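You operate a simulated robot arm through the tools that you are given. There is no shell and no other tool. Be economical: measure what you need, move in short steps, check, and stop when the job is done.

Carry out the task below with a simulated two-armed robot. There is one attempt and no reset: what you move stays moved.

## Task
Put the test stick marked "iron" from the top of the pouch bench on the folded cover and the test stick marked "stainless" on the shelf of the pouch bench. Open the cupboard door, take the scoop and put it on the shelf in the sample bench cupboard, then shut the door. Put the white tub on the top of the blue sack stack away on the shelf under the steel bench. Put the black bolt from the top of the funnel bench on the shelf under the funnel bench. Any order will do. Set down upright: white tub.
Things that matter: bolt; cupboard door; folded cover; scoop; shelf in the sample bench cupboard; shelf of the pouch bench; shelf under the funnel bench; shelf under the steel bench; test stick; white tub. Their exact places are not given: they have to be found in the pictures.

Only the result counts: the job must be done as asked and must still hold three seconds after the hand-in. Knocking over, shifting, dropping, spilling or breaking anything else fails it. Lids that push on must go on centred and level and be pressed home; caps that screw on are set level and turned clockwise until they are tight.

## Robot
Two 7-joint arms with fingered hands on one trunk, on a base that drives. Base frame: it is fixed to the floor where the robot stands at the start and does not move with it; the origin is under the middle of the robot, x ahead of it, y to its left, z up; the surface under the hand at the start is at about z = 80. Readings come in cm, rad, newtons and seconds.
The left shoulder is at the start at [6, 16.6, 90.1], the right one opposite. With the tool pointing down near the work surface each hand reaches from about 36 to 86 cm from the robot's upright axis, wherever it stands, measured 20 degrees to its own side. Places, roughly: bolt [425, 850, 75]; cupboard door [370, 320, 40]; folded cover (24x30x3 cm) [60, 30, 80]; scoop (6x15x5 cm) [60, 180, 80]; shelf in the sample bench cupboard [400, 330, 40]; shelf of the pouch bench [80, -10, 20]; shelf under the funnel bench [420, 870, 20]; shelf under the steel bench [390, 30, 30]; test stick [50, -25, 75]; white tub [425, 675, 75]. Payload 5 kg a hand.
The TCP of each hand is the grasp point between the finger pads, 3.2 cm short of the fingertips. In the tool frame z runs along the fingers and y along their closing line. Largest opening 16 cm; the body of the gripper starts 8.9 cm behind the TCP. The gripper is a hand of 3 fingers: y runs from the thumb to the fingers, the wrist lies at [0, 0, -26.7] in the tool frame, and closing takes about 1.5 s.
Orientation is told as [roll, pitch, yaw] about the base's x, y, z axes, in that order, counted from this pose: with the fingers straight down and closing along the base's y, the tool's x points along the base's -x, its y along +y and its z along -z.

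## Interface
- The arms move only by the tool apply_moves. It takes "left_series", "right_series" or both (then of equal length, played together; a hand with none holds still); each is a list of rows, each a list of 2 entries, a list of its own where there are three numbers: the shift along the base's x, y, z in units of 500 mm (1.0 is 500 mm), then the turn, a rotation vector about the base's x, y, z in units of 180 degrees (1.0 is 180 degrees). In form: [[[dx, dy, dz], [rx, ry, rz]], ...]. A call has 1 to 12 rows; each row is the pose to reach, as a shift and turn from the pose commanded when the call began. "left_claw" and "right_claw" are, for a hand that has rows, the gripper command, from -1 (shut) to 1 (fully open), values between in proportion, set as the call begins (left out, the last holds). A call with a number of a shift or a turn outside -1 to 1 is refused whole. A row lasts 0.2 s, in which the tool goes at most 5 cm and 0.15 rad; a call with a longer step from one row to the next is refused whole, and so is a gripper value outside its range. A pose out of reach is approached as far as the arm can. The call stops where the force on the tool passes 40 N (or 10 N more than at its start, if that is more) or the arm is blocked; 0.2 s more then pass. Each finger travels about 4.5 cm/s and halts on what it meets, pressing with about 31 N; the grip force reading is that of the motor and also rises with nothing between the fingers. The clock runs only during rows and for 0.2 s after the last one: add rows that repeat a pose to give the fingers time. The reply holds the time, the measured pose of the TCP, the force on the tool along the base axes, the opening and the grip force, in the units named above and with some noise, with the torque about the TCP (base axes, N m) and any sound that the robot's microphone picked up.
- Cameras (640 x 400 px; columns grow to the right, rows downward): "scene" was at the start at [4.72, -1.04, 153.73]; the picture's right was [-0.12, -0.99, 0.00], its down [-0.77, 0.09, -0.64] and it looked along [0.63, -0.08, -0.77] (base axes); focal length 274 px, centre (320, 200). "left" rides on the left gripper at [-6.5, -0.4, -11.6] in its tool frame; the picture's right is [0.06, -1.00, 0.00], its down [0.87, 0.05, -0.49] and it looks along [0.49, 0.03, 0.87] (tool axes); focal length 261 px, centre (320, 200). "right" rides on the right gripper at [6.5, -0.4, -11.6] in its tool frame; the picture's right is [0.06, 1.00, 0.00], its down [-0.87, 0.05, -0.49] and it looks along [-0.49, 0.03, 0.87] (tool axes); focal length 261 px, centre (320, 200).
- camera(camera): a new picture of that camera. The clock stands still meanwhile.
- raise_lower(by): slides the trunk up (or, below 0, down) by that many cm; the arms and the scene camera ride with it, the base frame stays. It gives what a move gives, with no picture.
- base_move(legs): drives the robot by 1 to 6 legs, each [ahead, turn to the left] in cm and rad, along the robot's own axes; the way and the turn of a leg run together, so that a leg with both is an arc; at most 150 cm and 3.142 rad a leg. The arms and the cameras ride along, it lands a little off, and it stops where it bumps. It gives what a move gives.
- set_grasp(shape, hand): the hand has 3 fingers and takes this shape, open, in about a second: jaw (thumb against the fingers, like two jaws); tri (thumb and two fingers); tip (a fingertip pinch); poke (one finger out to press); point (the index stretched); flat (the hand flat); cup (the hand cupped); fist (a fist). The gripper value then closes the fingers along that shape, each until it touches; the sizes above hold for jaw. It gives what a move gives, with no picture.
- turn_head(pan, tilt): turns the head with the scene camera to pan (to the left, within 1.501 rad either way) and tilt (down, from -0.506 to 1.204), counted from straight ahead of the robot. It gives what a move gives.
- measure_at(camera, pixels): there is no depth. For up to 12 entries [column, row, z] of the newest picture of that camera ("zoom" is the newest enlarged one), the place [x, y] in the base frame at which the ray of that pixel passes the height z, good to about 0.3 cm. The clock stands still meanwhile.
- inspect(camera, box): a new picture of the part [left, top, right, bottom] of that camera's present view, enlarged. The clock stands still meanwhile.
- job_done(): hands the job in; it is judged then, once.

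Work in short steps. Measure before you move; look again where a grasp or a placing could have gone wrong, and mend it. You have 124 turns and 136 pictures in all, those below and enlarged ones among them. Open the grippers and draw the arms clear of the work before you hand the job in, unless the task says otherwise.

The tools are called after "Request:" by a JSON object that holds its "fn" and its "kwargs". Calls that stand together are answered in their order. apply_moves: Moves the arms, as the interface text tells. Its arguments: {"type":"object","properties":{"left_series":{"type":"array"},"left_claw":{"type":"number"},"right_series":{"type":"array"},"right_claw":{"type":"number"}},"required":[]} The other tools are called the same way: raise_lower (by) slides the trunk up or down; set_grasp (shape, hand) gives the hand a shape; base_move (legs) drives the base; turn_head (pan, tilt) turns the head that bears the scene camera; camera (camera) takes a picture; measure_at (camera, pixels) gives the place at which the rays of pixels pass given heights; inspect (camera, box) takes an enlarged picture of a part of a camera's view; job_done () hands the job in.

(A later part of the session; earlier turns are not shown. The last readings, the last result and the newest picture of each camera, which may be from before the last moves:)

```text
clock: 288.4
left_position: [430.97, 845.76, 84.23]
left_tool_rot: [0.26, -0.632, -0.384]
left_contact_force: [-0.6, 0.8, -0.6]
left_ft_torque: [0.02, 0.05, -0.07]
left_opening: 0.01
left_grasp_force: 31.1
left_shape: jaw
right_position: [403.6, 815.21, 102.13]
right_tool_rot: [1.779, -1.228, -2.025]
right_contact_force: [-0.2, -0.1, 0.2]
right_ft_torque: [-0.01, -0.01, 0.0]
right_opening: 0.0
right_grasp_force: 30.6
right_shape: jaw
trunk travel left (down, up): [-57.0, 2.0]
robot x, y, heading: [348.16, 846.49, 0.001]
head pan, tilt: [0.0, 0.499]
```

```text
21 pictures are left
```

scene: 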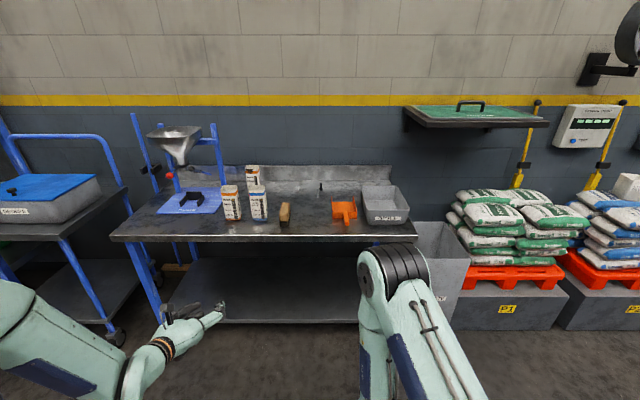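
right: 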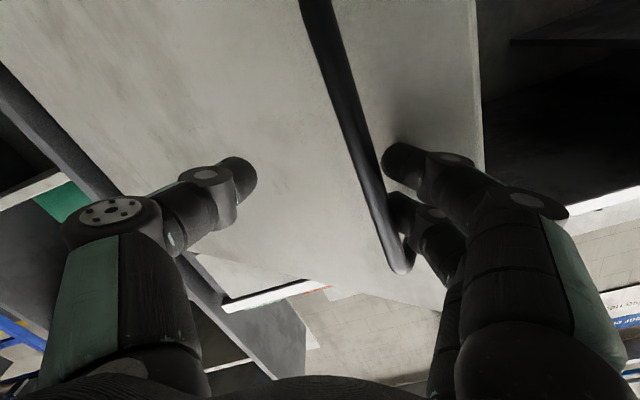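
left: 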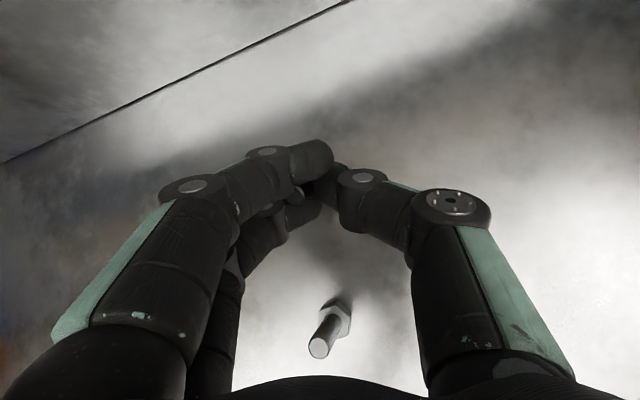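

A bit of the bolt shows at (297,195) within the closed fingers. I lift 8 cm and look.

Request:
{"fn": "apply_moves", "kwargs": {"left_series": [[[0, 0, 0.02], [0, 0, 0]], [[0, 0, 0.05], [0, 0, 0]], [[0, 0, 0.09], [0, 0, 0]], [[0, 0, 0.13], [0, 0, 0]], [[0, 0, 0.16], [0, 0, 0]]]}}

Request:
{"fn": "inspect", "kwargs": {"camera": "left", "box": [220, 100, 420, 360]}}

```text
clock: 289.6
left_position: [431.1, 845.78, 92.27]
left_tool_rot: [0.26, -0.631, -0.384]
left_contact_force: [0.2, 0.0, -0.6]
left_ft_torque: [0.0, 0.01, 0.03]
left_opening: 0.01
left_grasp_force: 30.8
left_shape: jaw
right_position: [403.66, 815.16, 102.26]
right_tool_rot: [1.782, -1.231, -2.024]
right_contact_force: [-0.5, 0.7, 0.9]
right_ft_torque: [0.01, -0.02, -0.01]
right_opening: 0.01
right_grasp_force: 30.9
right_shape: jaw
trunk travel left (down, up): [-57.0, 2.0]
robot x, y, heading: [347.94, 846.38, -0.005]
head pan, tilt: [0.0, 0.499]
```

```text
1.54 times, centred on (320, 230) of left
```

zoom: 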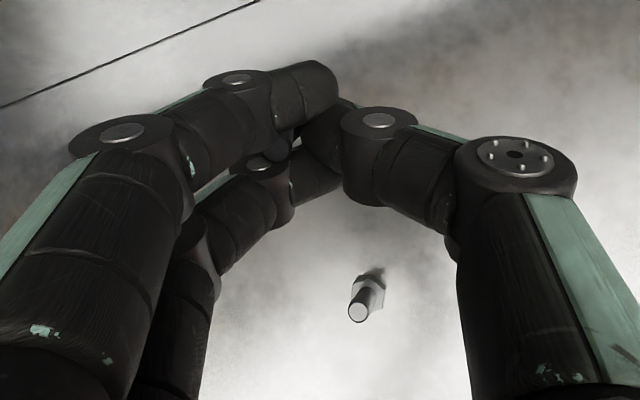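

The table spot is empty, so the bolt came up with the hand. I back off, tuck the right hand, and lower the trunk so the left hand faces the low shelf.

Request:
{"fn": "base_move", "kwargs": {"legs": [[-62, 0]]}}

Request:
{"fn": "raise_lower", "kwargs": {"by": -40}}

Request:
{"fn": "raise_lower", "kwargs": {"by": -16}}

Request:
{"fn": "apply_moves", "kwargs": {"right_series": [[[-0.06, 0, 0.02], [0, 0, 0]], [[-0.12, 0, 0.04], [0, 0, 0]], [[-0.18, 0, 0.06], [0, 0, 0]], [[-0.24, 0, 0.08], [0, 0, 0]], [[-0.28, 0, 0.1], [0, 0, 0]]]}}

Request:
{"fn": "camera", "kwargs": {"camera": "scene"}}

Request:
{"fn": "inspect", "kwargs": {"camera": "left", "box": [220, 100, 420, 260]}}

```text
clock: 293.0
left_position: [368.66, 845.99, 92.32]
left_tool_rot: [0.259, -0.631, -0.377]
left_contact_force: [0.1, 0.5, 0.5]
left_ft_torque: [0.0, 0.0, 0.01]
left_opening: 0.01
left_grasp_force: 30.7
left_shape: jaw
right_position: [341.44, 815.29, 102.16]
right_tool_rot: [1.782, -1.231, -2.022]
right_contact_force: [-0.3, -0.1, 0.6]
right_ft_torque: [-0.01, 0.0, -0.02]
right_opening: 0.0
right_grasp_force: 30.2
right_shape: jaw
trunk travel left (down, up): [-57.0, 2.0]
robot x, y, heading: [285.8, 845.94, 0.009]
head pan, tilt: [0.0, 0.499]
```

```text
clock: 296.9
left_position: [368.64, 845.99, 52.23]
left_tool_rot: [0.26, -0.631, -0.376]
left_contact_force: [0.1, -1.0, 1.0]
left_ft_torque: [0.01, 0.04, 0.0]
left_opening: 0.01
left_grasp_force: 30.8
left_shape: jaw
right_position: [341.54, 815.33, 62.09]
right_tool_rot: [1.782, -1.229, -2.02]
right_contact_force: [-1.4, 0.6, -0.9]
right_ft_torque: [-0.04, 0.0, -0.02]
right_opening: 0.0
right_grasp_force: 31.1
right_shape: jaw
trunk travel left (down, up): [-17.0, 42.0]
robot x, y, heading: [285.6, 846.11, 0.005]
head pan, tilt: [0.0, 0.499]
```

```text
clock: 298.7
left_position: [368.66, 845.96, 36.29]
left_tool_rot: [0.261, -0.631, -0.377]
left_contact_force: [-0.7, -0.2, 0.3]
left_ft_torque: [-0.01, 0.01, 0.01]
left_opening: 0.0
left_grasp_force: 30.7
left_shape: jaw
right_position: [341.5, 815.33, 46.13]
right_tool_rot: [1.782, -1.23, -2.023]
right_contact_force: [1.2, -0.5, -0.1]
right_ft_torque: [0.01, -0.02, 0.0]
right_opening: 0.0
right_grasp_force: 31.1
right_shape: jaw
trunk travel left (down, up): [-1.0, 58.0]
robot x, y, heading: [285.83, 845.96, 0.008]
head pan, tilt: [0.0, 0.499]
```

```text
clock: 299.9
left_position: [368.76, 845.92, 36.23]
left_tool_rot: [0.26, -0.633, -0.379]
left_contact_force: [-0.1, 0.1, -1.2]
left_ft_torque: [0.03, 0.0, -0.03]
left_opening: 0.0
left_grasp_force: 31.4
left_shape: jaw
right_position: [336.89, 814.44, 42.06]
right_tool_rot: [1.785, -1.23, -2.024]
right_contact_force: [-0.4, -0.4, 0.0]
right_ft_torque: [-0.03, 0.01, -0.03]
right_opening: 0.0
right_grasp_force: 30.5
right_shape: jaw
right hand out of reach, approached as far as the arm can: row 1, 2, 3, 4, 5
trunk travel left (down, up): [-1.0, 58.0]
robot x, y, heading: [285.66, 846.34, 0.009]
head pan, tilt: [0.0, 0.499]
```

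```text
19 pictures are left
```

scene: 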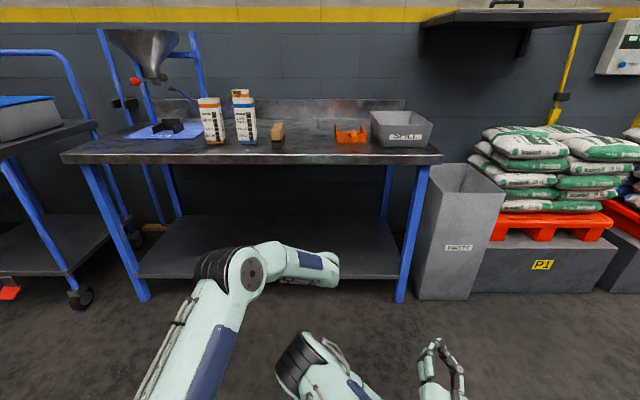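

```text
2.50 times, centred on (320, 180) of left
```

zoom: 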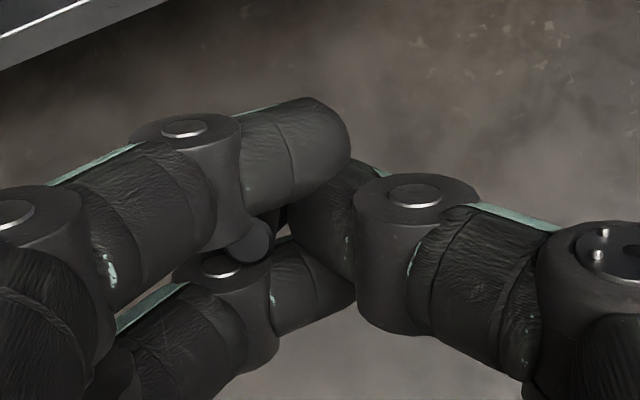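

The bolt is held (its shank end shows at (250,245) in the zoom). I measure the shelf edge at row ~276 and the leg foot, then drive forward 40 cm.

Request:
{"fn": "measure_at", "kwargs": {"camera": "scene", "pixels": [[180, 277, 15], [180, 277, 20], [180, 277, 25], [401, 302, 0], [395, 275, 20], [180, 218, 20], [437, 160, 78]]}}

Request:
{"fn": "base_move", "kwargs": {"legs": [[40, 0]]}}

Request:
{"fn": "camera", "kwargs": {"camera": "left"}}

```text
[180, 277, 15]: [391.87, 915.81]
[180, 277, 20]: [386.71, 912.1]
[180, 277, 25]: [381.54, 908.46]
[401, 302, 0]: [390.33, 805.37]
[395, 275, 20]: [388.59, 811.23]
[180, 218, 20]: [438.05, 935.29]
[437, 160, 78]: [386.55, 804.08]
```

```text
clock: 302.4
left_position: [408.52, 846.24, 36.17]
left_tool_rot: [0.261, -0.631, -0.376]
left_contact_force: [1.0, 0.3, -0.7]
left_ft_torque: [-0.01, -0.02, -0.01]
left_opening: 0.01
left_grasp_force: 30.8
left_shape: jaw
right_position: [376.77, 814.86, 42.0]
right_tool_rot: [1.786, -1.231, -2.024]
right_contact_force: [0.3, -0.4, 0.1]
right_ft_torque: [0.03, 0.0, -0.03]
right_opening: 0.0
right_grasp_force: 30.9
right_shape: jaw
trunk travel left (down, up): [-1.0, 58.0]
robot x, y, heading: [325.61, 846.42, 0.006]
head pan, tilt: [0.0, 0.499]
```

```text
17 pictures are left
```

left: 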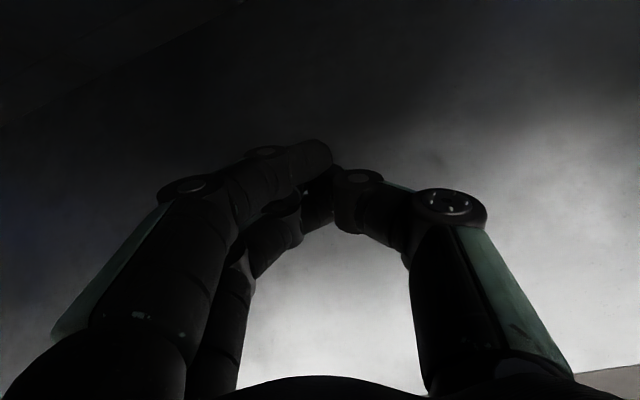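

The hand is over the shelf (z≈20). I lower to about z 25 and creep to contact.

Request:
{"fn": "apply_moves", "kwargs": {"left_series": [[[0, 0, -0.06], [0, 0, 0]], [[0, 0, -0.12], [0, 0, 0]], [[0, 0, -0.17], [0, 0, 0]], [[0, 0, -0.2], [0, 0, 0]], [[0, 0, -0.215], [0, 0, 0]], [[0, 0, -0.225], [0, 0, 0]], [[0, 0, -0.235], [0, 0, 0]], [[0, 0, -0.242], [0, 0, 0]], [[0, 0, -0.249], [0, 0, 0]], [[0, 0, -0.256], [0, 0, 0]]]}}

```text
clock: 304.6
left_position: [408.53, 846.36, 23.55]
left_tool_rot: [0.26, -0.632, -0.377]
left_contact_force: [0.0, -0.1, -0.1]
left_ft_torque: [-0.05, 0.01, -0.02]
left_opening: 0.0
left_grasp_force: 31.3
left_shape: jaw
right_position: [376.76, 814.78, 42.01]
right_tool_rot: [1.785, -1.232, -2.024]
right_contact_force: [0.6, -0.1, -0.9]
right_ft_torque: [0.01, 0.0, -0.02]
right_opening: 0.0
right_grasp_force: 30.7
right_shape: jaw
trunk travel left (down, up): [-1.0, 58.0]
robot x, y, heading: [325.75, 846.58, 0.012]
head pan, tilt: [0.0, 0.499]
```

No contact yet at 23.5; I creep on in small steps.

Request:
{"fn": "apply_moves", "kwargs": {"left_series": [[[0, 0, -0.008], [0, 0, 0]], [[0, 0, -0.016], [0, 0, 0]], [[0, 0, -0.024], [0, 0, 0]], [[0, 0, -0.032], [0, 0, 0]], [[0, 0, -0.04], [0, 0, 0]], [[0, 0, -0.048], [0, 0, 0]], [[0, 0, -0.056], [0, 0, 0]], [[0, 0, -0.064], [0, 0, 0]]]}}

```text
clock: 305.9
left_position: [409.23, 846.47, 22.54]
left_tool_rot: [0.27, -0.648, -0.382]
left_contact_force: [-1.2, 0.5, 16.6]
left_ft_torque: [0.05, 0.04, 0.02]
left_opening: 0.0
left_grasp_force: 30.8
left_shape: jaw
right_position: [376.67, 814.77, 42.05]
right_tool_rot: [1.788, -1.229, -2.027]
right_contact_force: [0.7, 0.2, 0.0]
right_ft_torque: [0.01, -0.02, -0.02]
right_opening: 0.0
right_grasp_force: 30.9
right_shape: jaw
trunk travel left (down, up): [-1.0, 58.0]
robot x, y, heading: [325.35, 846.31, 0.002]
head pan, tilt: [0.0, 0.499]
stopped in row 6 (left hand): the force on the tool passed its limit at 43 N (the readings are from after the stop); the commanded pose is now the measured one
```

Contact made. I open gently, lift, and look.

Request:
{"fn": "apply_moves", "kwargs": {"left_series": [[[0, 0, 0.004], [0, 0, 0]], [[0, 0, 0.006], [0, 0, 0]], [[0, 0, 0.006], [0, 0, 0]], [[0, 0, 0.006], [0, 0, 0]], [[0, 0, 0.006], [0, 0, 0]], [[0, 0, 0.006], [0, 0, 0]], [[0, 0, 0.04], [0, 0, 0]], [[0, 0, 0.08], [0, 0, 0]], [[0, 0, 0.13], [0, 0, 0]], [[0, 0, 0.18], [0, 0, 0]], [[0, 0, 0.23], [0, 0, 0]]], "left_claw": -0.2}}

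Request:
{"fn": "camera", "kwargs": {"camera": "left"}}

```text
clock: 308.3
left_position: [408.89, 846.37, 33.54]
left_tool_rot: [0.266, -0.64, -0.378]
left_contact_force: [0.6, -0.6, -0.4]
left_ft_torque: [0.0, -0.01, 0.01]
left_opening: 6.32
left_grasp_force: 0.0
left_shape: jaw
right_position: [376.69, 814.8, 41.94]
right_tool_rot: [1.785, -1.228, -2.022]
right_contact_force: [-0.5, 0.9, -0.9]
right_ft_torque: [0.01, -0.04, 0.01]
right_opening: 0.0
right_grasp_force: 31.4
right_shape: jaw
trunk travel left (down, up): [-1.0, 58.0]
robot x, y, heading: [325.54, 846.3, 0.005]
head pan, tilt: [0.0, 0.499]
```

```text
16 pictures are left
```

left: 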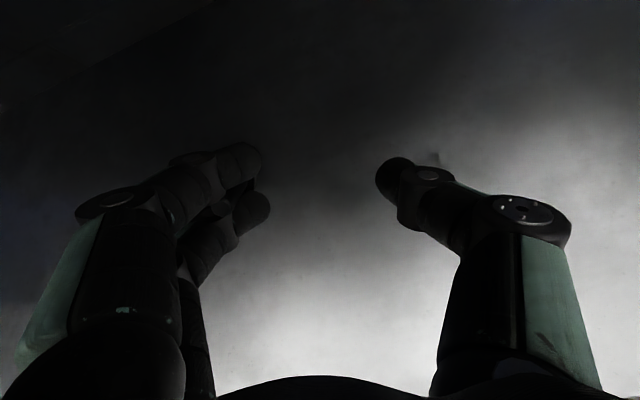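

The bolt isn't obvious; I zoom into the finger area.

Request:
{"fn": "inspect", "kwargs": {"camera": "left", "box": [200, 110, 480, 270]}}

```text
2.29 times, centred on (340, 190) of left
```

zoom: 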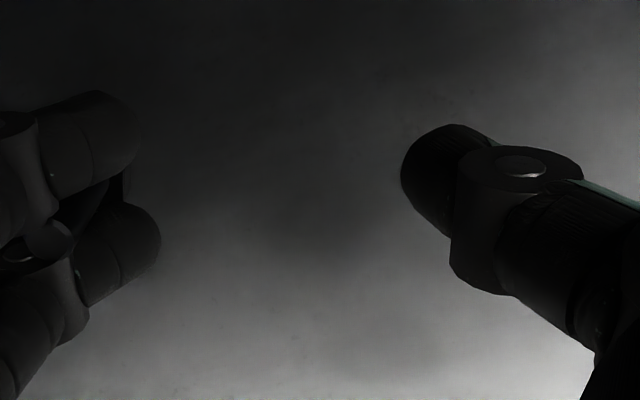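

The bolt is wedged between the two left-side fingers. I lower back close to the shelf and change the hand's shape to spread them.

Request:
{"fn": "apply_moves", "kwargs": {"left_series": [[[0, 0, -0.05], [0, 0, 0]], [[0, 0, -0.1], [0, 0, 0]], [[0, 0, -0.14], [0, 0, 0]], [[0, 0, -0.165], [0, 0, 0]], [[0, 0, -0.175], [0, 0, 0]]]}}

Request:
{"fn": "set_grasp", "kwargs": {"hand": "left", "shape": "tri"}}

Request:
{"fn": "inspect", "kwargs": {"camera": "left", "box": [160, 90, 480, 270]}}

```text
clock: 309.5
left_position: [408.88, 846.38, 24.69]
left_tool_rot: [0.265, -0.641, -0.38]
left_contact_force: [0.5, -0.6, -1.0]
left_ft_torque: [0.0, 0.03, -0.01]
left_opening: 6.34
left_grasp_force: 0.2
left_shape: jaw
right_position: [376.78, 814.74, 41.96]
right_tool_rot: [1.786, -1.23, -2.022]
right_contact_force: [-0.1, 0.0, -0.3]
right_ft_torque: [0.02, -0.02, -0.01]
right_opening: 0.0
right_grasp_force: 31.4
right_shape: jaw
trunk travel left (down, up): [-1.0, 58.0]
robot x, y, heading: [325.37, 846.52, 0.002]
head pan, tilt: [0.0, 0.499]
```

```text
clock: 310.4
left_position: [408.86, 846.41, 24.82]
left_tool_rot: [0.266, -0.642, -0.379]
left_contact_force: [0.3, 0.4, -0.4]
left_ft_torque: [-0.08, -0.02, 0.03]
left_opening: 15.99
left_grasp_force: 0.1
left_shape: tri
right_position: [376.83, 814.79, 41.98]
right_tool_rot: [1.786, -1.23, -2.024]
right_contact_force: [0.2, 0.7, -0.2]
right_ft_torque: [0.0, 0.01, 0.01]
right_opening: 0.01
right_grasp_force: 31.0
right_shape: jaw
trunk travel left (down, up): [-1.0, 58.0]
robot x, y, heading: [325.25, 846.06, 0.005]
head pan, tilt: [0.0, 0.499]
```

```text
2.00 times, centred on (320, 180) of left
```

zoom: 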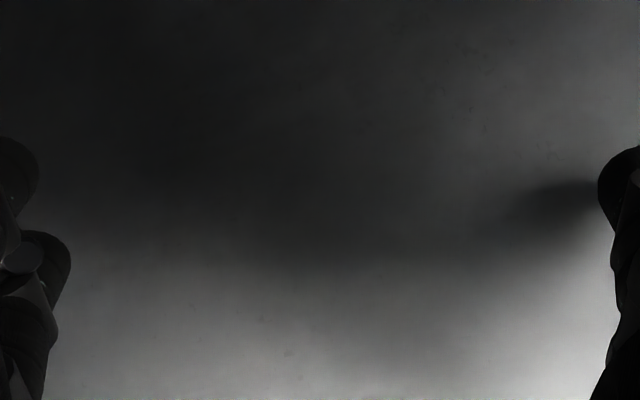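

Still wedged. I raise 2 cm and use the "tip" shape, which folds one of the two fingers away.

Request:
{"fn": "apply_moves", "kwargs": {"left_series": [[[0.02, 0, 0.02], [0, 0, 0]], [[0.04, 0, 0.035], [0, 0, 0]]]}}

Request:
{"fn": "set_grasp", "kwargs": {"hand": "left", "shape": "tip"}}

Request:
{"fn": "camera", "kwargs": {"camera": "left"}}

```text
clock: 311.0
left_position: [410.76, 846.29, 26.57]
left_tool_rot: [0.266, -0.641, -0.378]
left_contact_force: [-0.2, 0.0, -0.5]
left_ft_torque: [-0.06, 0.01, 0.02]
left_opening: 15.99
left_grasp_force: 0.1
left_shape: tri
right_position: [376.8, 814.77, 41.97]
right_tool_rot: [1.787, -1.23, -2.022]
right_contact_force: [-1.0, -0.6, -0.1]
right_ft_torque: [0.0, 0.01, 0.02]
right_opening: 0.02
right_grasp_force: 30.4
right_shape: jaw
trunk travel left (down, up): [-1.0, 58.0]
robot x, y, heading: [325.7, 846.56, 0.009]
head pan, tilt: [0.0, 0.499]
```

```text
clock: 311.9
left_position: [410.86, 846.34, 26.55]
left_tool_rot: [0.266, -0.641, -0.379]
left_contact_force: [-0.4, 0.8, -0.5]
left_ft_torque: [-0.01, 0.01, -0.03]
left_opening: 15.98
left_grasp_force: 0.1
left_shape: tip
right_position: [376.76, 814.79, 42.01]
right_tool_rot: [1.785, -1.231, -2.022]
right_contact_force: [-0.4, -0.1, -0.2]
right_ft_torque: [-0.04, 0.02, 0.0]
right_opening: 0.01
right_grasp_force: 31.2
right_shape: jaw
trunk travel left (down, up): [-1.0, 58.0]
robot x, y, heading: [326.05, 846.46, 0.01]
head pan, tilt: [0.0, 0.499]
```

```text
13 pictures are left
```

left: 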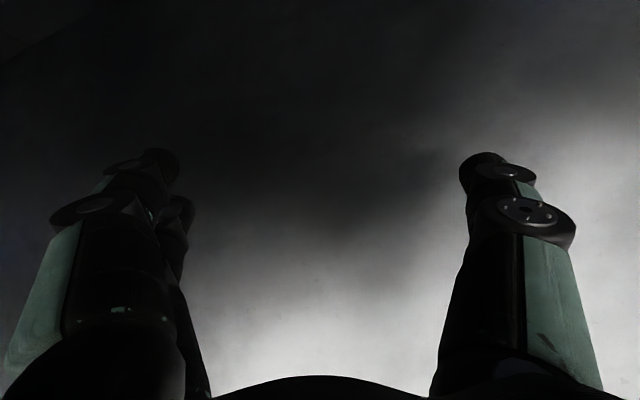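

The picture is too dark to tell. I run through "point" and back to "jaw" to shake the bolt free, then look once.

Request:
{"fn": "set_grasp", "kwargs": {"hand": "left", "shape": "point"}}

Request:
{"fn": "apply_moves", "kwargs": {"left_series": [[[0, 0, 0.01], [0, 0, 0]], [[0, 0, 0.02], [0, 0, 0]], [[0, 0, 0.03], [0, 0, 0]], [[0, 0, 0.04], [0, 0, 0]], [[0, 0, 0.06], [0, 0, 0]], [[0, 0, 0.08], [0, 0, 0]], [[0, 0, 0.1], [0, 0, 0]], [[0, 0, 0.12], [0, 0, 0]], [[0, 0, 0.12], [0, 0, 0]]], "left_claw": -1}}

Request:
{"fn": "inspect", "kwargs": {"camera": "left", "box": [60, 80, 580, 400]}}

```text
clock: 312.8
left_position: [410.77, 846.34, 26.67]
left_tool_rot: [0.267, -0.641, -0.378]
left_contact_force: [0.7, -0.8, 0.6]
left_ft_torque: [-0.02, 0.0, -0.02]
left_opening: 0.0
left_grasp_force: 0.0
left_shape: point
right_position: [376.72, 814.84, 42.02]
right_tool_rot: [1.787, -1.23, -2.024]
right_contact_force: [-0.7, -0.4, 0.6]
right_ft_torque: [0.03, 0.02, 0.0]
right_opening: 0.0
right_grasp_force: 30.7
right_shape: jaw
trunk travel left (down, up): [-1.0, 58.0]
robot x, y, heading: [325.41, 845.93, 0.008]
head pan, tilt: [0.0, 0.499]
```

```text
clock: 314.8
left_position: [410.89, 846.4, 32.52]
left_tool_rot: [0.267, -0.64, -0.379]
left_contact_force: [-0.4, -0.4, 0.0]
left_ft_torque: [0.02, -0.01, 0.0]
left_opening: 0.0
left_grasp_force: 0.0
left_shape: point
right_position: [376.72, 814.87, 41.97]
right_tool_rot: [1.785, -1.229, -2.025]
right_contact_force: [0.2, 0.0, 0.8]
right_ft_torque: [0.01, -0.02, 0.01]
right_opening: 0.01
right_grasp_force: 31.3
right_shape: jaw
trunk travel left (down, up): [-1.0, 58.0]
robot x, y, heading: [325.26, 846.51, 0.006]
head pan, tilt: [0.0, 0.499]
```

```text
1.23 times, centred on (320, 240) of left
```

zoom: 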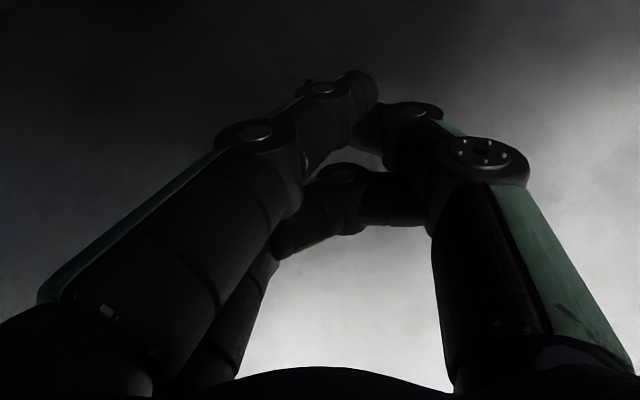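

The fingers are clearly apart now with no bolt between them. I return to jaw, back away and check the shelf with the scene camera.

Request:
{"fn": "set_grasp", "kwargs": {"hand": "left", "shape": "jaw"}}

Request:
{"fn": "base_move", "kwargs": {"legs": [[-48, 0]]}}

Request:
{"fn": "turn_head", "kwargs": {"pan": 0, "tilt": 0.62}}

Request:
{"fn": "inspect", "kwargs": {"camera": "scene", "box": [170, 120, 430, 280]}}

```text
clock: 315.7
left_position: [410.93, 846.34, 32.52]
left_tool_rot: [0.268, -0.64, -0.378]
left_contact_force: [0.3, 0.6, -0.8]
left_ft_torque: [0.01, 0.02, 0.03]
left_opening: 15.98
left_grasp_force: 0.2
left_shape: jaw
right_position: [376.84, 814.72, 42.0]
right_tool_rot: [1.785, -1.23, -2.023]
right_contact_force: [-0.2, -0.6, 0.7]
right_ft_torque: [-0.03, 0.0, 0.0]
right_opening: 0.0
right_grasp_force: 30.9
right_shape: jaw
trunk travel left (down, up): [-1.0, 58.0]
robot x, y, heading: [325.61, 846.32, 0.007]
head pan, tilt: [0.0, 0.499]
```

```text
clock: 318.5
left_position: [363.04, 845.92, 32.6]
left_tool_rot: [0.267, -0.64, -0.38]
left_contact_force: [0.0, 0.8, 0.3]
left_ft_torque: [-0.02, 0.03, -0.02]
left_opening: 16.01
left_grasp_force: 0.0
left_shape: jaw
right_position: [328.78, 814.45, 41.93]
right_tool_rot: [1.786, -1.232, -2.025]
right_contact_force: [0.4, -0.3, -0.1]
right_ft_torque: [-0.02, 0.02, 0.02]
right_opening: 0.0
right_grasp_force: 31.1
right_shape: jaw
trunk travel left (down, up): [-1.0, 58.0]
robot x, y, heading: [277.64, 845.95, 0.006]
head pan, tilt: [0.0, 0.499]
```

```text
clock: 319.2
left_position: [363.03, 845.87, 32.45]
left_tool_rot: [0.266, -0.641, -0.381]
left_contact_force: [0.0, 0.6, -0.5]
left_ft_torque: [0.02, 0.02, -0.03]
left_opening: 15.99
left_grasp_force: 0.0
left_shape: jaw
right_position: [328.82, 814.46, 41.98]
right_tool_rot: [1.785, -1.229, -2.023]
right_contact_force: [-1.3, 0.4, 0.4]
right_ft_torque: [0.02, -0.02, 0.01]
right_opening: 0.0
right_grasp_force: 30.6
right_shape: jaw
trunk travel left (down, up): [-1.0, 58.0]
robot x, y, heading: [277.69, 846.18, 0.005]
head pan, tilt: [0.0, 0.62]
```

```text
2.46 times, centred on (300, 200) of scene
```

zoom: 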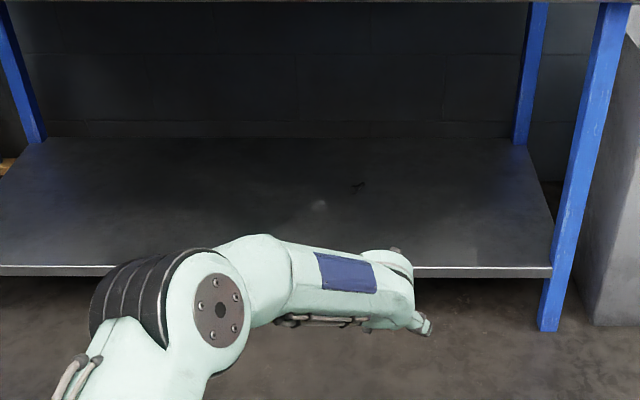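

The bolt lies on the shelf at zoom (357,187). Next the tub: I raise the trunk, set the left hand nearly horizontal for a side grasp, and drive to face the blue sack stack.

Request:
{"fn": "raise_lower", "kwargs": {"by": 40}}

Request:
{"fn": "apply_moves", "kwargs": {"left_series": [[[-0.05, 0.05, 0], [-0.0102, -0.0165, 0.0066]], [[-0.1, 0.1, 0], [-0.0204, -0.0331, 0.0133]], [[-0.15, 0.15, 0], [-0.0306, -0.0496, 0.0199]], [[-0.2, 0.2, 0.02], [-0.0409, -0.0662, 0.0266]], [[-0.25, 0.25, 0.04], [-0.0511, -0.0827, 0.0332]], [[-0.3, 0.3, 0.08], [-0.0613, -0.0992, 0.0398]], [[-0.35, 0.35, 0.12], [-0.0715, -0.1158, 0.0465]], [[-0.4, 0.4, 0.16], [-0.0817, -0.1323, 0.0531]]]}}

Request:
{"fn": "base_move", "kwargs": {"legs": [[0, -1.576], [150, 0], [30, 0], [0, 1.571]]}}

Request:
{"fn": "turn_head", "kwargs": {"pan": 0, "tilt": 0.4}}

Request:
{"fn": "camera", "kwargs": {"camera": "scene"}}

```text
clock: 323.0
left_position: [362.99, 845.88, 72.54]
left_tool_rot: [0.267, -0.641, -0.382]
left_contact_force: [0.8, 0.9, 0.4]
left_ft_torque: [-0.01, -0.01, 0.0]
left_opening: 15.99
left_grasp_force: 0.0
left_shape: jaw
right_position: [328.92, 814.39, 82.02]
right_tool_rot: [1.785, -1.23, -2.024]
right_contact_force: [0.5, 0.4, -0.6]
right_ft_torque: [0.01, -0.02, 0.04]
right_opening: 0.02
right_grasp_force: 31.3
right_shape: jaw
trunk travel left (down, up): [-41.0, 18.0]
robot x, y, heading: [277.25, 845.86, -0.0]
head pan, tilt: [0.0, 0.62]
```

```text
clock: 324.8
left_position: [342.95, 865.88, 80.49]
left_tool_rot: [-0.003, -1.103, 0.002]
left_contact_force: [-0.1, -0.2, 0.4]
left_ft_torque: [0.03, -0.02, 0.01]
left_opening: 15.98
left_grasp_force: 0.0
left_shape: jaw
right_position: [328.73, 814.43, 81.91]
right_tool_rot: [1.785, -1.23, -2.024]
right_contact_force: [0.1, 0.6, 0.2]
right_ft_torque: [-0.03, -0.03, 0.01]
right_opening: 0.0
right_grasp_force: 31.4
right_shape: jaw
trunk travel left (down, up): [-41.0, 18.0]
robot x, y, heading: [277.73, 846.04, 0.004]
head pan, tilt: [0.0, 0.62]
```

```text
clock: 341.7
left_position: [343.32, 685.68, 80.46]
left_tool_rot: [0.0, -1.1, -0.016]
left_contact_force: [0.3, -0.2, -0.3]
left_ft_torque: [0.0, 0.0, 0.0]
left_opening: 15.99
left_grasp_force: 0.1
left_shape: jaw
right_position: [328.29, 634.37, 82.03]
right_tool_rot: [1.787, -1.231, -2.042]
right_contact_force: [-0.4, -0.1, -0.1]
right_ft_torque: [-0.01, 0.0, -0.03]
right_opening: 0.01
right_grasp_force: 30.7
right_shape: jaw
trunk travel left (down, up): [-41.0, 18.0]
robot x, y, heading: [277.77, 666.89, -0.015]
head pan, tilt: [0.0, 0.62]
```

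```text
clock: 342.5
left_position: [343.29, 685.72, 80.47]
left_tool_rot: [0.0, -1.101, -0.015]
left_contact_force: [-1.1, 0.0, 0.1]
left_ft_torque: [0.0, -0.01, -0.01]
left_opening: 16.0
left_grasp_force: 0.0
left_shape: jaw
right_position: [328.31, 634.31, 81.98]
right_tool_rot: [1.784, -1.23, -2.04]
right_contact_force: [0.3, -0.3, 0.5]
right_ft_torque: [0.0, 0.0, 0.02]
right_opening: 0.0
right_grasp_force: 31.1
right_shape: jaw
trunk travel left (down, up): [-41.0, 18.0]
robot x, y, heading: [277.75, 666.6, -0.013]
head pan, tilt: [0.0, 0.4]
```

```text
10 pictures are left
```

scene: 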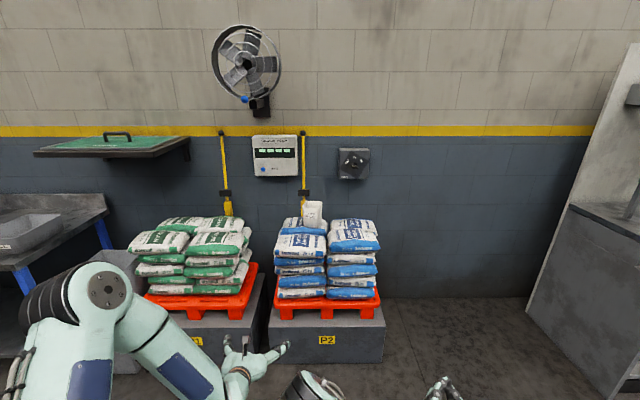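

The tub stands at (312,214), base near row 228, on the stack. I measure base and top at candidate heights and zoom in.

Request:
{"fn": "measure_at", "kwargs": {"camera": "scene", "pixels": [[312, 228, 70], [312, 228, 75], [312, 228, 80], [302, 203, 86], [322, 203, 86], [270, 355, 0], [383, 362, 0], [276, 253, 70], [378, 250, 70]]}}

Request:
{"fn": "inspect", "kwargs": {"camera": "scene", "box": [260, 190, 390, 270]}}

```text
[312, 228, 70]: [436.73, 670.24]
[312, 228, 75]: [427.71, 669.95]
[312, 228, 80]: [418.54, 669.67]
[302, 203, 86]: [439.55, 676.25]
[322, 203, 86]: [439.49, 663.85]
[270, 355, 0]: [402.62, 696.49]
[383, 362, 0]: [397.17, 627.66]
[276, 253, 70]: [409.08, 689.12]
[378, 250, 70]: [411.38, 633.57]
```

```text
4.92 times, centred on (325, 230) of scene
```

zoom: 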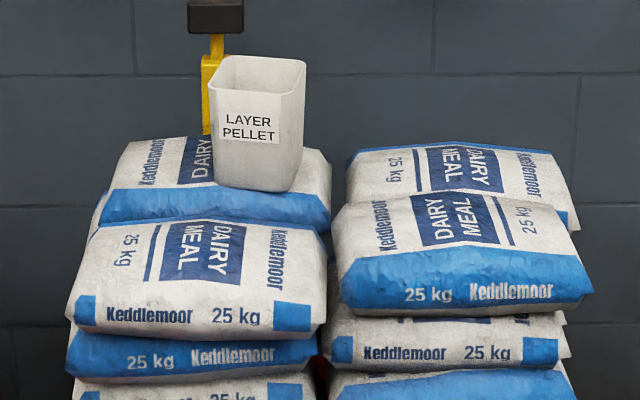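

It is an open-topped tapered tub, about 11 cm wide and 14 cm tall. I raise the trunk 12 cm, drive 58 cm closer, and take a wrist view for triangulation.

Request:
{"fn": "raise_lower", "kwargs": {"by": 12}}

Request:
{"fn": "base_move", "kwargs": {"legs": [[58, 0.013]]}}

Request:
{"fn": "apply_moves", "kwargs": {"left_series": [[[0, -0.07, 0], [0, 0, 0]], [[0, -0.14, 0], [0, 0, 0]], [[0, -0.21, 0.02], [0, 0, 0]], [[0, -0.28, 0.04], [0, 0, 0]]]}}

Request:
{"fn": "camera", "kwargs": {"camera": "left"}}

```text
clock: 344.0
left_position: [343.45, 685.68, 92.38]
left_tool_rot: [0.0, -1.1, -0.016]
left_contact_force: [0.0, -0.5, -0.7]
left_ft_torque: [0.0, 0.01, -0.04]
left_opening: 15.98
left_grasp_force: 0.1
left_shape: jaw
right_position: [328.3, 634.23, 94.18]
right_tool_rot: [1.785, -1.229, -2.041]
right_contact_force: [0.4, 0.6, 0.4]
right_ft_torque: [-0.01, 0.0, 0.04]
right_opening: 0.02
right_grasp_force: 31.2
right_shape: jaw
trunk travel left (down, up): [-53.0, 6.0]
robot x, y, heading: [277.71, 667.02, -0.007]
head pan, tilt: [0.0, 0.4]
```

```text
clock: 347.3
left_position: [401.01, 686.17, 92.38]
left_tool_rot: [0.0, -1.101, -0.005]
left_contact_force: [-0.6, -0.1, 0.0]
left_ft_torque: [0.0, 0.01, 0.02]
left_opening: 15.99
left_grasp_force: 0.1
left_shape: jaw
right_position: [386.58, 634.7, 93.89]
right_tool_rot: [1.783, -1.232, -2.029]
right_contact_force: [0.0, 0.0, 0.2]
right_ft_torque: [0.0, -0.01, 0.02]
right_opening: 0.0
right_grasp_force: 31.2
right_shape: jaw
trunk travel left (down, up): [-53.0, 6.0]
robot x, y, heading: [335.41, 666.32, -0.001]
head pan, tilt: [0.0, 0.4]
```

```text
clock: 348.5
left_position: [401.91, 679.1, 92.41]
left_tool_rot: [0.167, -1.081, -0.064]
left_contact_force: [0.2, 0.1, -0.2]
left_ft_torque: [0.03, 0.03, -0.01]
left_opening: 16.0
left_grasp_force: 0.0
left_shape: jaw
right_position: [386.37, 634.34, 94.03]
right_tool_rot: [1.782, -1.232, -2.036]
right_contact_force: [0.2, 0.8, 0.1]
right_ft_torque: [0.01, -0.03, -0.04]
right_opening: 0.01
right_grasp_force: 31.0
right_shape: jaw
trunk travel left (down, up): [-53.0, 6.0]
robot x, y, heading: [335.39, 666.47, 0.002]
head pan, tilt: [0.0, 0.4]
stopped in row 4 (left hand): the arm was blocked; the commanded pose is now the measured one
```

```text
8 pictures are left
```

left: 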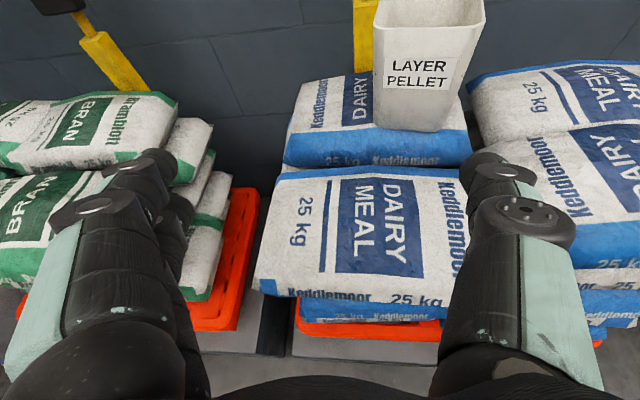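

The arm limit stops it 10 cm left of the tub; I'll use a base turn instead (the tub is also turned about -15°). I triangulate the tub's lower front corners (378,124) and (445,130).

Request:
{"fn": "measure_at", "kwargs": {"camera": "left", "pixels": [[378, 124, 72], [378, 124, 76], [378, 124, 80], [443, 130, 72], [443, 130, 76], [443, 130, 80], [375, 20, 88], [463, 30, 88], [485, 15, 88]]}}

```text
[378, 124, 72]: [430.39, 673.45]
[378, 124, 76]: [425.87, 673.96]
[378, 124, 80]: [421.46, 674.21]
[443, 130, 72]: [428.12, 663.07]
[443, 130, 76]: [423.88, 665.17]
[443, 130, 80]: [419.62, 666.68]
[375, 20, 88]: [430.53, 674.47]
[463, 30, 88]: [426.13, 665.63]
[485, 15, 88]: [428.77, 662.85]
```

Triangulation: base at z≈77, tub centre about (428,669), top z≈92, turned about -15°. I restore the hand's orientation, turn the base -0.2 and lower the hand to z≈88 in front of the tub.

Request:
{"fn": "apply_moves", "kwargs": {"left_series": [[[0, 0.035, 0], [-0.006, -0.001, -0.007]], [[0, 0.07, 0], [-0.012, -0.003, -0.013]], [[0, 0.105, 0], [-0.018, -0.004, -0.02]], [[0, 0.14, 0], [-0.0247, -0.0053, -0.0268]]]}}

Request:
{"fn": "base_move", "kwargs": {"legs": [[0, -0.2]]}}

Request:
{"fn": "apply_moves", "kwargs": {"left_series": [[[0, 0.01, -0.04], [0, 0, 0]], [[0, 0.02, -0.08], [0, 0, 0]]]}}

Request:
{"fn": "camera", "kwargs": {"camera": "left"}}

```text
clock: 349.5
left_position: [401.95, 686.05, 92.46]
left_tool_rot: [-0.003, -1.105, 0.0]
left_contact_force: [0.6, 0.6, -0.1]
left_ft_torque: [-0.02, 0.0, -0.04]
left_opening: 16.01
left_grasp_force: 0.1
left_shape: jaw
right_position: [386.53, 634.26, 94.02]
right_tool_rot: [1.784, -1.232, -2.037]
right_contact_force: [-0.6, -0.3, 1.1]
right_ft_torque: [0.03, -0.01, -0.01]
right_opening: 0.01
right_grasp_force: 31.6
right_shape: jaw
trunk travel left (down, up): [-53.0, 6.0]
robot x, y, heading: [335.47, 666.72, 0.004]
head pan, tilt: [0.0, 0.4]
```

```text
clock: 350.6
left_position: [404.39, 672.3, 92.46]
left_tool_rot: [0.001, -1.103, -0.202]
left_contact_force: [0.3, -0.5, -0.7]
left_ft_torque: [0.04, -0.03, 0.02]
left_opening: 16.0
left_grasp_force: 0.0
left_shape: jaw
right_position: [379.07, 624.67, 93.97]
right_tool_rot: [1.781, -1.233, -2.235]
right_contact_force: [-0.5, -0.4, -0.7]
right_ft_torque: [-0.04, 0.04, 0.0]
right_opening: 0.0
right_grasp_force: 30.8
right_shape: jaw
trunk travel left (down, up): [-53.0, 6.0]
robot x, y, heading: [335.47, 666.36, -0.198]
head pan, tilt: [0.0, 0.4]
```

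```text
clock: 351.2
left_position: [404.53, 673.47, 88.3]
left_tool_rot: [-0.002, -1.104, -0.201]
left_contact_force: [0.0, 0.1, 0.8]
left_ft_torque: [0.02, -0.03, 0.0]
left_opening: 16.0
left_grasp_force: 0.1
left_shape: jaw
right_position: [379.0, 624.77, 94.02]
right_tool_rot: [1.781, -1.233, -2.234]
right_contact_force: [0.7, -0.5, -0.1]
right_ft_torque: [-0.01, -0.01, -0.02]
right_opening: 0.0
right_grasp_force: 31.0
right_shape: jaw
trunk travel left (down, up): [-53.0, 6.0]
robot x, y, heading: [335.32, 666.46, -0.2]
head pan, tilt: [0.0, 0.4]
```

```text
7 pictures are left
```

left: 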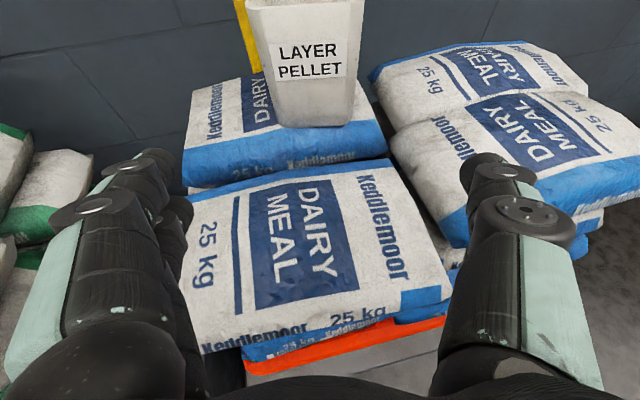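

The tub sits 10 px left of the hand's axis. I shift 1.2 cm left and advance 22.5 cm along the heading so the fingers straddle it.

Request:
{"fn": "apply_moves", "kwargs": {"left_series": [[[0.005, 0.024, -0.01], [0, 0, 0]], [[0.065, 0.012, -0.02], [0, 0, 0]], [[0.13, -0.002, -0.03], [0, 0, 0]], [[0.2, -0.016, -0.03], [0, 0, 0]], [[0.27, -0.03, -0.03], [0, 0, 0]], [[0.33, -0.042, -0.03], [0, 0, 0]], [[0.39, -0.054, -0.03], [0, 0, 0]], [[0.446, -0.066, -0.03], [0, 0, 0]]]}}

Request:
{"fn": "camera", "kwargs": {"camera": "left"}}

```text
clock: 353.0
left_position: [426.63, 670.1, 86.7]
left_tool_rot: [-0.004, -1.104, -0.201]
left_contact_force: [-0.1, -1.0, -0.1]
left_ft_torque: [0.0, 0.0, -0.02]
left_opening: 15.98
left_grasp_force: 0.1
left_shape: jaw
right_position: [379.03, 624.76, 93.98]
right_tool_rot: [1.782, -1.23, -2.236]
right_contact_force: [-0.1, 0.0, -0.1]
right_ft_torque: [-0.01, 0.03, 0.02]
right_opening: 0.03
right_grasp_force: 30.6
right_shape: jaw
trunk travel left (down, up): [-53.0, 6.0]
robot x, y, heading: [335.52, 666.74, -0.199]
head pan, tilt: [0.0, 0.4]
```

```text
6 pictures are left
```

left: 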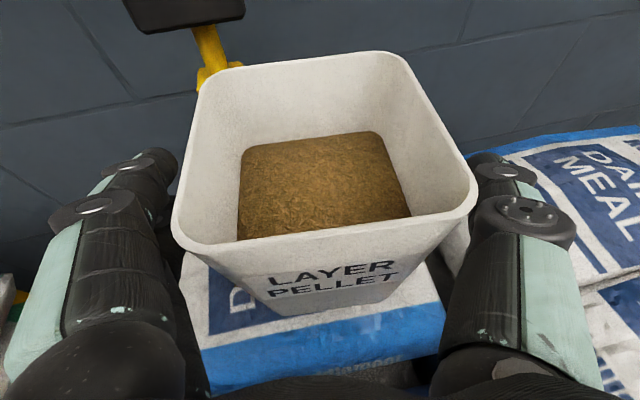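

The fingers straddle the tub, which holds pellets, so it must stay level. I turn 5° to align with its sides and close.

Request:
{"fn": "apply_moves", "kwargs": {"left_series": [[[0, 0, 0], [0, 0, 0.015]], [[0, 0, 0], [0, 0, 0.028]]]}}

Request:
{"fn": "apply_moves", "kwargs": {"left_series": [[[0, 0, 0], [0, 0, 0]], [[0, 0, 0], [0, 0, 0]], [[0, 0, 0], [0, 0, 0]], [[0, 0, 0], [0, 0, 0]], [[0, 0, 0], [0, 0, 0]], [[0, 0, 0], [0, 0, 0]], [[0, 0, 0], [0, 0, 0]]], "left_claw": -1}}

Request:
{"fn": "apply_moves", "kwargs": {"left_series": [[[0, 0, 0.006], [0, 0, 0]], [[0, 0, 0.012], [0, 0, 0]], [[0, 0, 0.02], [0, 0, 0]], [[0, 0, 0.03], [0, 0, 0]], [[0, 0, 0.04], [0, 0, 0]], [[0, 0, 0.05], [0, 0, 0]]]}}

Request:
{"fn": "camera", "kwargs": {"camera": "left"}}

```text
clock: 353.6
left_position: [426.85, 670.0, 86.88]
left_tool_rot: [-0.002, -1.103, -0.114]
left_contact_force: [-0.2, -0.2, -0.8]
left_ft_torque: [-0.01, 0.01, 0.01]
left_opening: 15.99
left_grasp_force: 0.0
left_shape: jaw
right_position: [379.04, 624.74, 93.88]
right_tool_rot: [1.781, -1.233, -2.234]
right_contact_force: [0.3, 0.8, 0.8]
right_ft_torque: [0.01, -0.02, -0.01]
right_opening: 0.0
right_grasp_force: 31.2
right_shape: jaw
trunk travel left (down, up): [-53.0, 6.0]
robot x, y, heading: [335.54, 666.7, -0.198]
head pan, tilt: [0.0, 0.4]
```

```text
clock: 355.2
left_position: [426.65, 670.13, 86.88]
left_tool_rot: [-0.003, -1.103, -0.114]
left_contact_force: [0.2, 0.0, -0.1]
left_ft_torque: [-0.02, 0.05, 0.0]
left_opening: 9.06
left_grasp_force: 30.2
left_shape: jaw
right_position: [378.91, 624.81, 93.97]
right_tool_rot: [1.783, -1.231, -2.235]
right_contact_force: [-0.1, -0.4, -0.6]
right_ft_torque: [-0.01, -0.01, 0.03]
right_opening: 0.0
right_grasp_force: 31.2
right_shape: jaw
trunk travel left (down, up): [-53.0, 6.0]
robot x, y, heading: [335.59, 666.66, -0.195]
head pan, tilt: [0.0, 0.4]
```

```text
clock: 356.6
left_position: [426.86, 670.06, 89.41]
left_tool_rot: [-0.002, -1.104, -0.113]
left_contact_force: [0.1, 0.6, -1.8]
left_ft_torque: [0.01, 0.0, -0.01]
left_opening: 9.05
left_grasp_force: 31.2
left_shape: jaw
right_position: [379.07, 624.7, 93.96]
right_tool_rot: [1.782, -1.232, -2.236]
right_contact_force: [-0.3, -0.2, 0.6]
right_ft_torque: [0.04, -0.04, 0.0]
right_opening: 0.0
right_grasp_force: 30.9
right_shape: jaw
trunk travel left (down, up): [-53.0, 6.0]
robot x, y, heading: [335.07, 666.35, -0.198]
head pan, tilt: [0.0, 0.4]
```

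```text
5 pictures are left
```

left: 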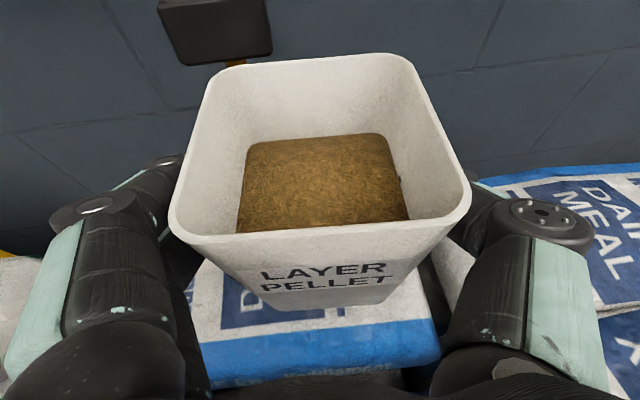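

The tub is held level (opening 9 cm). I lift it a little more, back off and drive down the aisle toward the steel bench.

Request:
{"fn": "apply_moves", "kwargs": {"left_series": [[[0, 0, 0.03], [0, 0, 0]], [[0, 0, 0.06], [0, 0, 0]], [[0, 0, 0.09], [0, 0, 0]], [[0, 0, 0.11], [0, 0, 0]]]}}

Request:
{"fn": "base_move", "kwargs": {"legs": [[-50, 0], [0, -1.373], [150, 0], [150, 0], [150, 0], [20, 0]]}}

```text
clock: 357.6
left_position: [426.78, 670.12, 94.92]
left_tool_rot: [0.001, -1.103, -0.116]
left_contact_force: [-0.1, -0.1, -0.5]
left_ft_torque: [0.0, 0.0, -0.01]
left_opening: 9.08
left_grasp_force: 31.5
left_shape: jaw
right_position: [379.03, 624.73, 93.83]
right_tool_rot: [1.781, -1.231, -2.237]
right_contact_force: [-0.8, 0.1, 0.0]
right_ft_torque: [-0.01, 0.0, -0.02]
right_opening: 0.03
right_grasp_force: 31.1
right_shape: jaw
trunk travel left (down, up): [-53.0, 6.0]
robot x, y, heading: [335.45, 666.51, -0.202]
head pan, tilt: [0.0, 0.4]
```

```text
clock: 386.4
left_position: [302.25, 116.77, 94.83]
left_tool_rot: [-0.002, -1.101, -1.497]
left_contact_force: [0.6, -0.6, -0.7]
left_ft_torque: [0.0, -0.02, 0.01]
left_opening: 9.06
left_grasp_force: 30.7
left_shape: jaw
right_position: [248.72, 155.38, 93.88]
right_tool_rot: [1.779, -1.233, 2.665]
right_contact_force: [0.2, -1.1, 0.3]
right_ft_torque: [-0.02, -0.02, -0.02]
right_opening: 0.0
right_grasp_force: 31.3
right_shape: jaw
trunk travel left (down, up): [-53.0, 6.0]
robot x, y, heading: [281.72, 205.9, -1.584]
head pan, tilt: [0.0, 0.4]
```

The tub is still gripped. I drive on to about (250,72) facing the steel bench and look at its shelf.

Request:
{"fn": "base_move", "kwargs": {"legs": [[0, -0.219], [137.6, 0], [0, 1.803]]}}

Request:
{"fn": "raise_lower", "kwargs": {"by": -40}}

Request:
{"fn": "turn_head", "kwargs": {"pan": 0.0, "tilt": 0.4}}

Request:
{"fn": "camera", "kwargs": {"camera": "scene"}}

```text
clock: 398.6
left_position: [338.66, 94.02, 94.96]
left_tool_rot: [0.0, -1.103, 0.096]
left_contact_force: [0.6, -0.6, -0.8]
left_ft_torque: [-0.01, 0.02, -0.06]
left_opening: 9.04
left_grasp_force: 31.1
left_shape: jaw
right_position: [301.36, 39.69, 93.94]
right_tool_rot: [1.782, -1.232, -2.026]
right_contact_force: [-0.3, 0.5, -0.5]
right_ft_torque: [0.02, 0.0, 0.03]
right_opening: 0.01
right_grasp_force: 30.6
right_shape: jaw
trunk travel left (down, up): [-53.0, 6.0]
robot x, y, heading: [249.78, 71.58, 0.007]
head pan, tilt: [0.0, 0.4]
```

```text
clock: 402.4
left_position: [338.67, 93.88, 54.9]
left_tool_rot: [-0.001, -1.103, 0.095]
left_contact_force: [0.9, -0.5, 0.1]
left_ft_torque: [-0.03, 0.03, -0.02]
left_opening: 9.05
left_grasp_force: 30.7
left_shape: jaw
right_position: [301.4, 39.59, 53.95]
right_tool_rot: [1.781, -1.232, -2.027]
right_contact_force: [0.4, 0.1, -0.7]
right_ft_torque: [-0.01, 0.0, 0.03]
right_opening: 0.0
right_grasp_force: 30.8
right_shape: jaw
trunk travel left (down, up): [-13.0, 46.0]
robot x, y, heading: [250.47, 71.19, 0.013]
head pan, tilt: [0.0, 0.4]
```

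```text
clock: 403.0
left_position: [338.77, 93.95, 54.86]
left_tool_rot: [-0.001, -1.103, 0.095]
left_contact_force: [0.1, 0.2, -0.6]
left_ft_torque: [0.0, 0.01, -0.01]
left_opening: 9.04
left_grasp_force: 30.9
left_shape: jaw
right_position: [301.44, 39.63, 53.91]
right_tool_rot: [1.782, -1.233, -2.026]
right_contact_force: [0.1, 0.2, 0.8]
right_ft_torque: [0.04, 0.01, -0.03]
right_opening: 0.0
right_grasp_force: 31.0
right_shape: jaw
trunk travel left (down, up): [-13.0, 46.0]
robot x, y, heading: [250.1, 71.72, 0.012]
head pan, tilt: [0.0, 0.4]
```

```text
4 pictures are left
```

scene: 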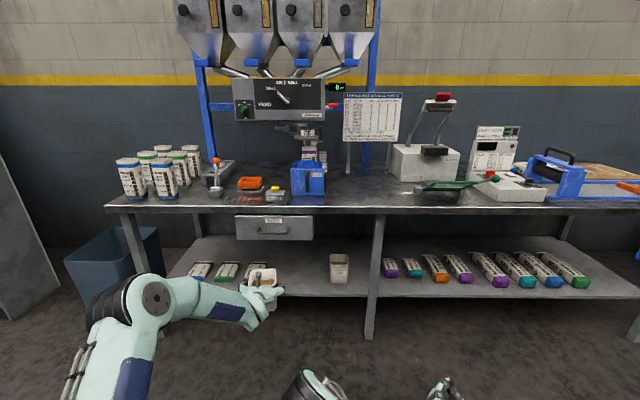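

A second tub stands on the shelf at (339,268) and three bags at (200–258,270); free space lies between. I measure these at shelf height.

Request:
{"fn": "measure_at", "kwargs": {"camera": "scene", "pixels": [[300, 295, 27], [300, 295, 30], [330, 282, 30], [348, 282, 30], [268, 276, 30], [240, 278, 30], [215, 278, 30], [372, 338, 0], [110, 208, 80], [300, 213, 80], [375, 213, 80], [300, 240, 30]]}}

Request:
{"fn": "inspect", "kwargs": {"camera": "scene", "box": [170, 210, 390, 345]}}

```text
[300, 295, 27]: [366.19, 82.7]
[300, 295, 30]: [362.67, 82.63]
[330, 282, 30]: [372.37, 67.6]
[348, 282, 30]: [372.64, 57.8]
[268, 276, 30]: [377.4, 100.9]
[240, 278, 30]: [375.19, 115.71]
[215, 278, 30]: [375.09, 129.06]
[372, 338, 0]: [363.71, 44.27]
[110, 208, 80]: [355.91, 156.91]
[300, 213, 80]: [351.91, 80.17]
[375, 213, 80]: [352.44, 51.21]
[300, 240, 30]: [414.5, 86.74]
```

```text
2.91 times, centred on (280, 278) of scene
```

zoom: 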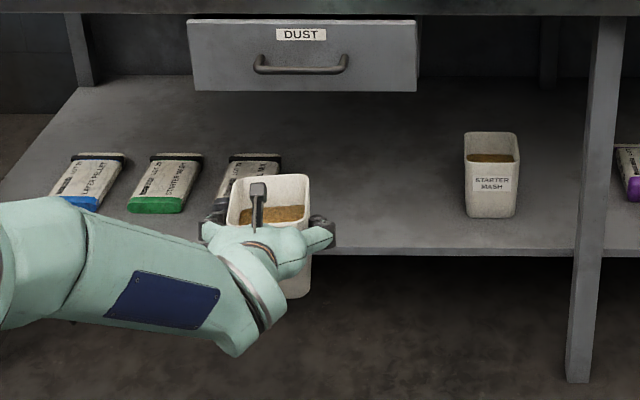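

Free space spans y≈69–101 behind the shelf front at x≈364, z≈28. I lower the trunk 11 cm, turn -0.072 and drive 37 cm ahead so the tub comes to about (378,86).

Request:
{"fn": "raise_lower", "kwargs": {"by": -11}}

Request:
{"fn": "base_move", "kwargs": {"legs": [[0, -0.072], [25, 0]]}}

```text
clock: 404.4
left_position: [338.64, 93.66, 43.85]
left_tool_rot: [-0.002, -1.103, 0.096]
left_contact_force: [-0.1, 0.2, 0.1]
left_ft_torque: [0.01, -0.04, -0.04]
left_opening: 9.02
left_grasp_force: 30.9
left_shape: jaw
right_position: [301.41, 39.55, 42.89]
right_tool_rot: [1.782, -1.231, -2.026]
right_contact_force: [-0.1, -0.7, -0.9]
right_ft_torque: [0.06, 0.01, -0.02]
right_opening: 0.02
right_grasp_force: 31.2
right_shape: jaw
trunk travel left (down, up): [-2.0, 57.0]
robot x, y, heading: [250.19, 71.4, 0.009]
head pan, tilt: [0.0, 0.4]
```

```text
clock: 406.7
left_position: [364.76, 86.07, 43.89]
left_tool_rot: [-0.001, -1.102, 0.023]
left_contact_force: [1.0, -0.1, -1.5]
left_ft_torque: [0.01, -0.02, -0.02]
left_opening: 9.05
left_grasp_force: 31.0
left_shape: jaw
right_position: [323.75, 34.48, 43.0]
right_tool_rot: [1.784, -1.233, -2.097]
right_contact_force: [0.4, -0.6, -0.2]
right_ft_torque: [-0.03, 0.0, 0.0]
right_opening: 0.01
right_grasp_force: 30.9
right_shape: jaw
trunk travel left (down, up): [-2.0, 57.0]
robot x, y, heading: [274.97, 69.78, -0.058]
head pan, tilt: [0.0, 0.4]
```

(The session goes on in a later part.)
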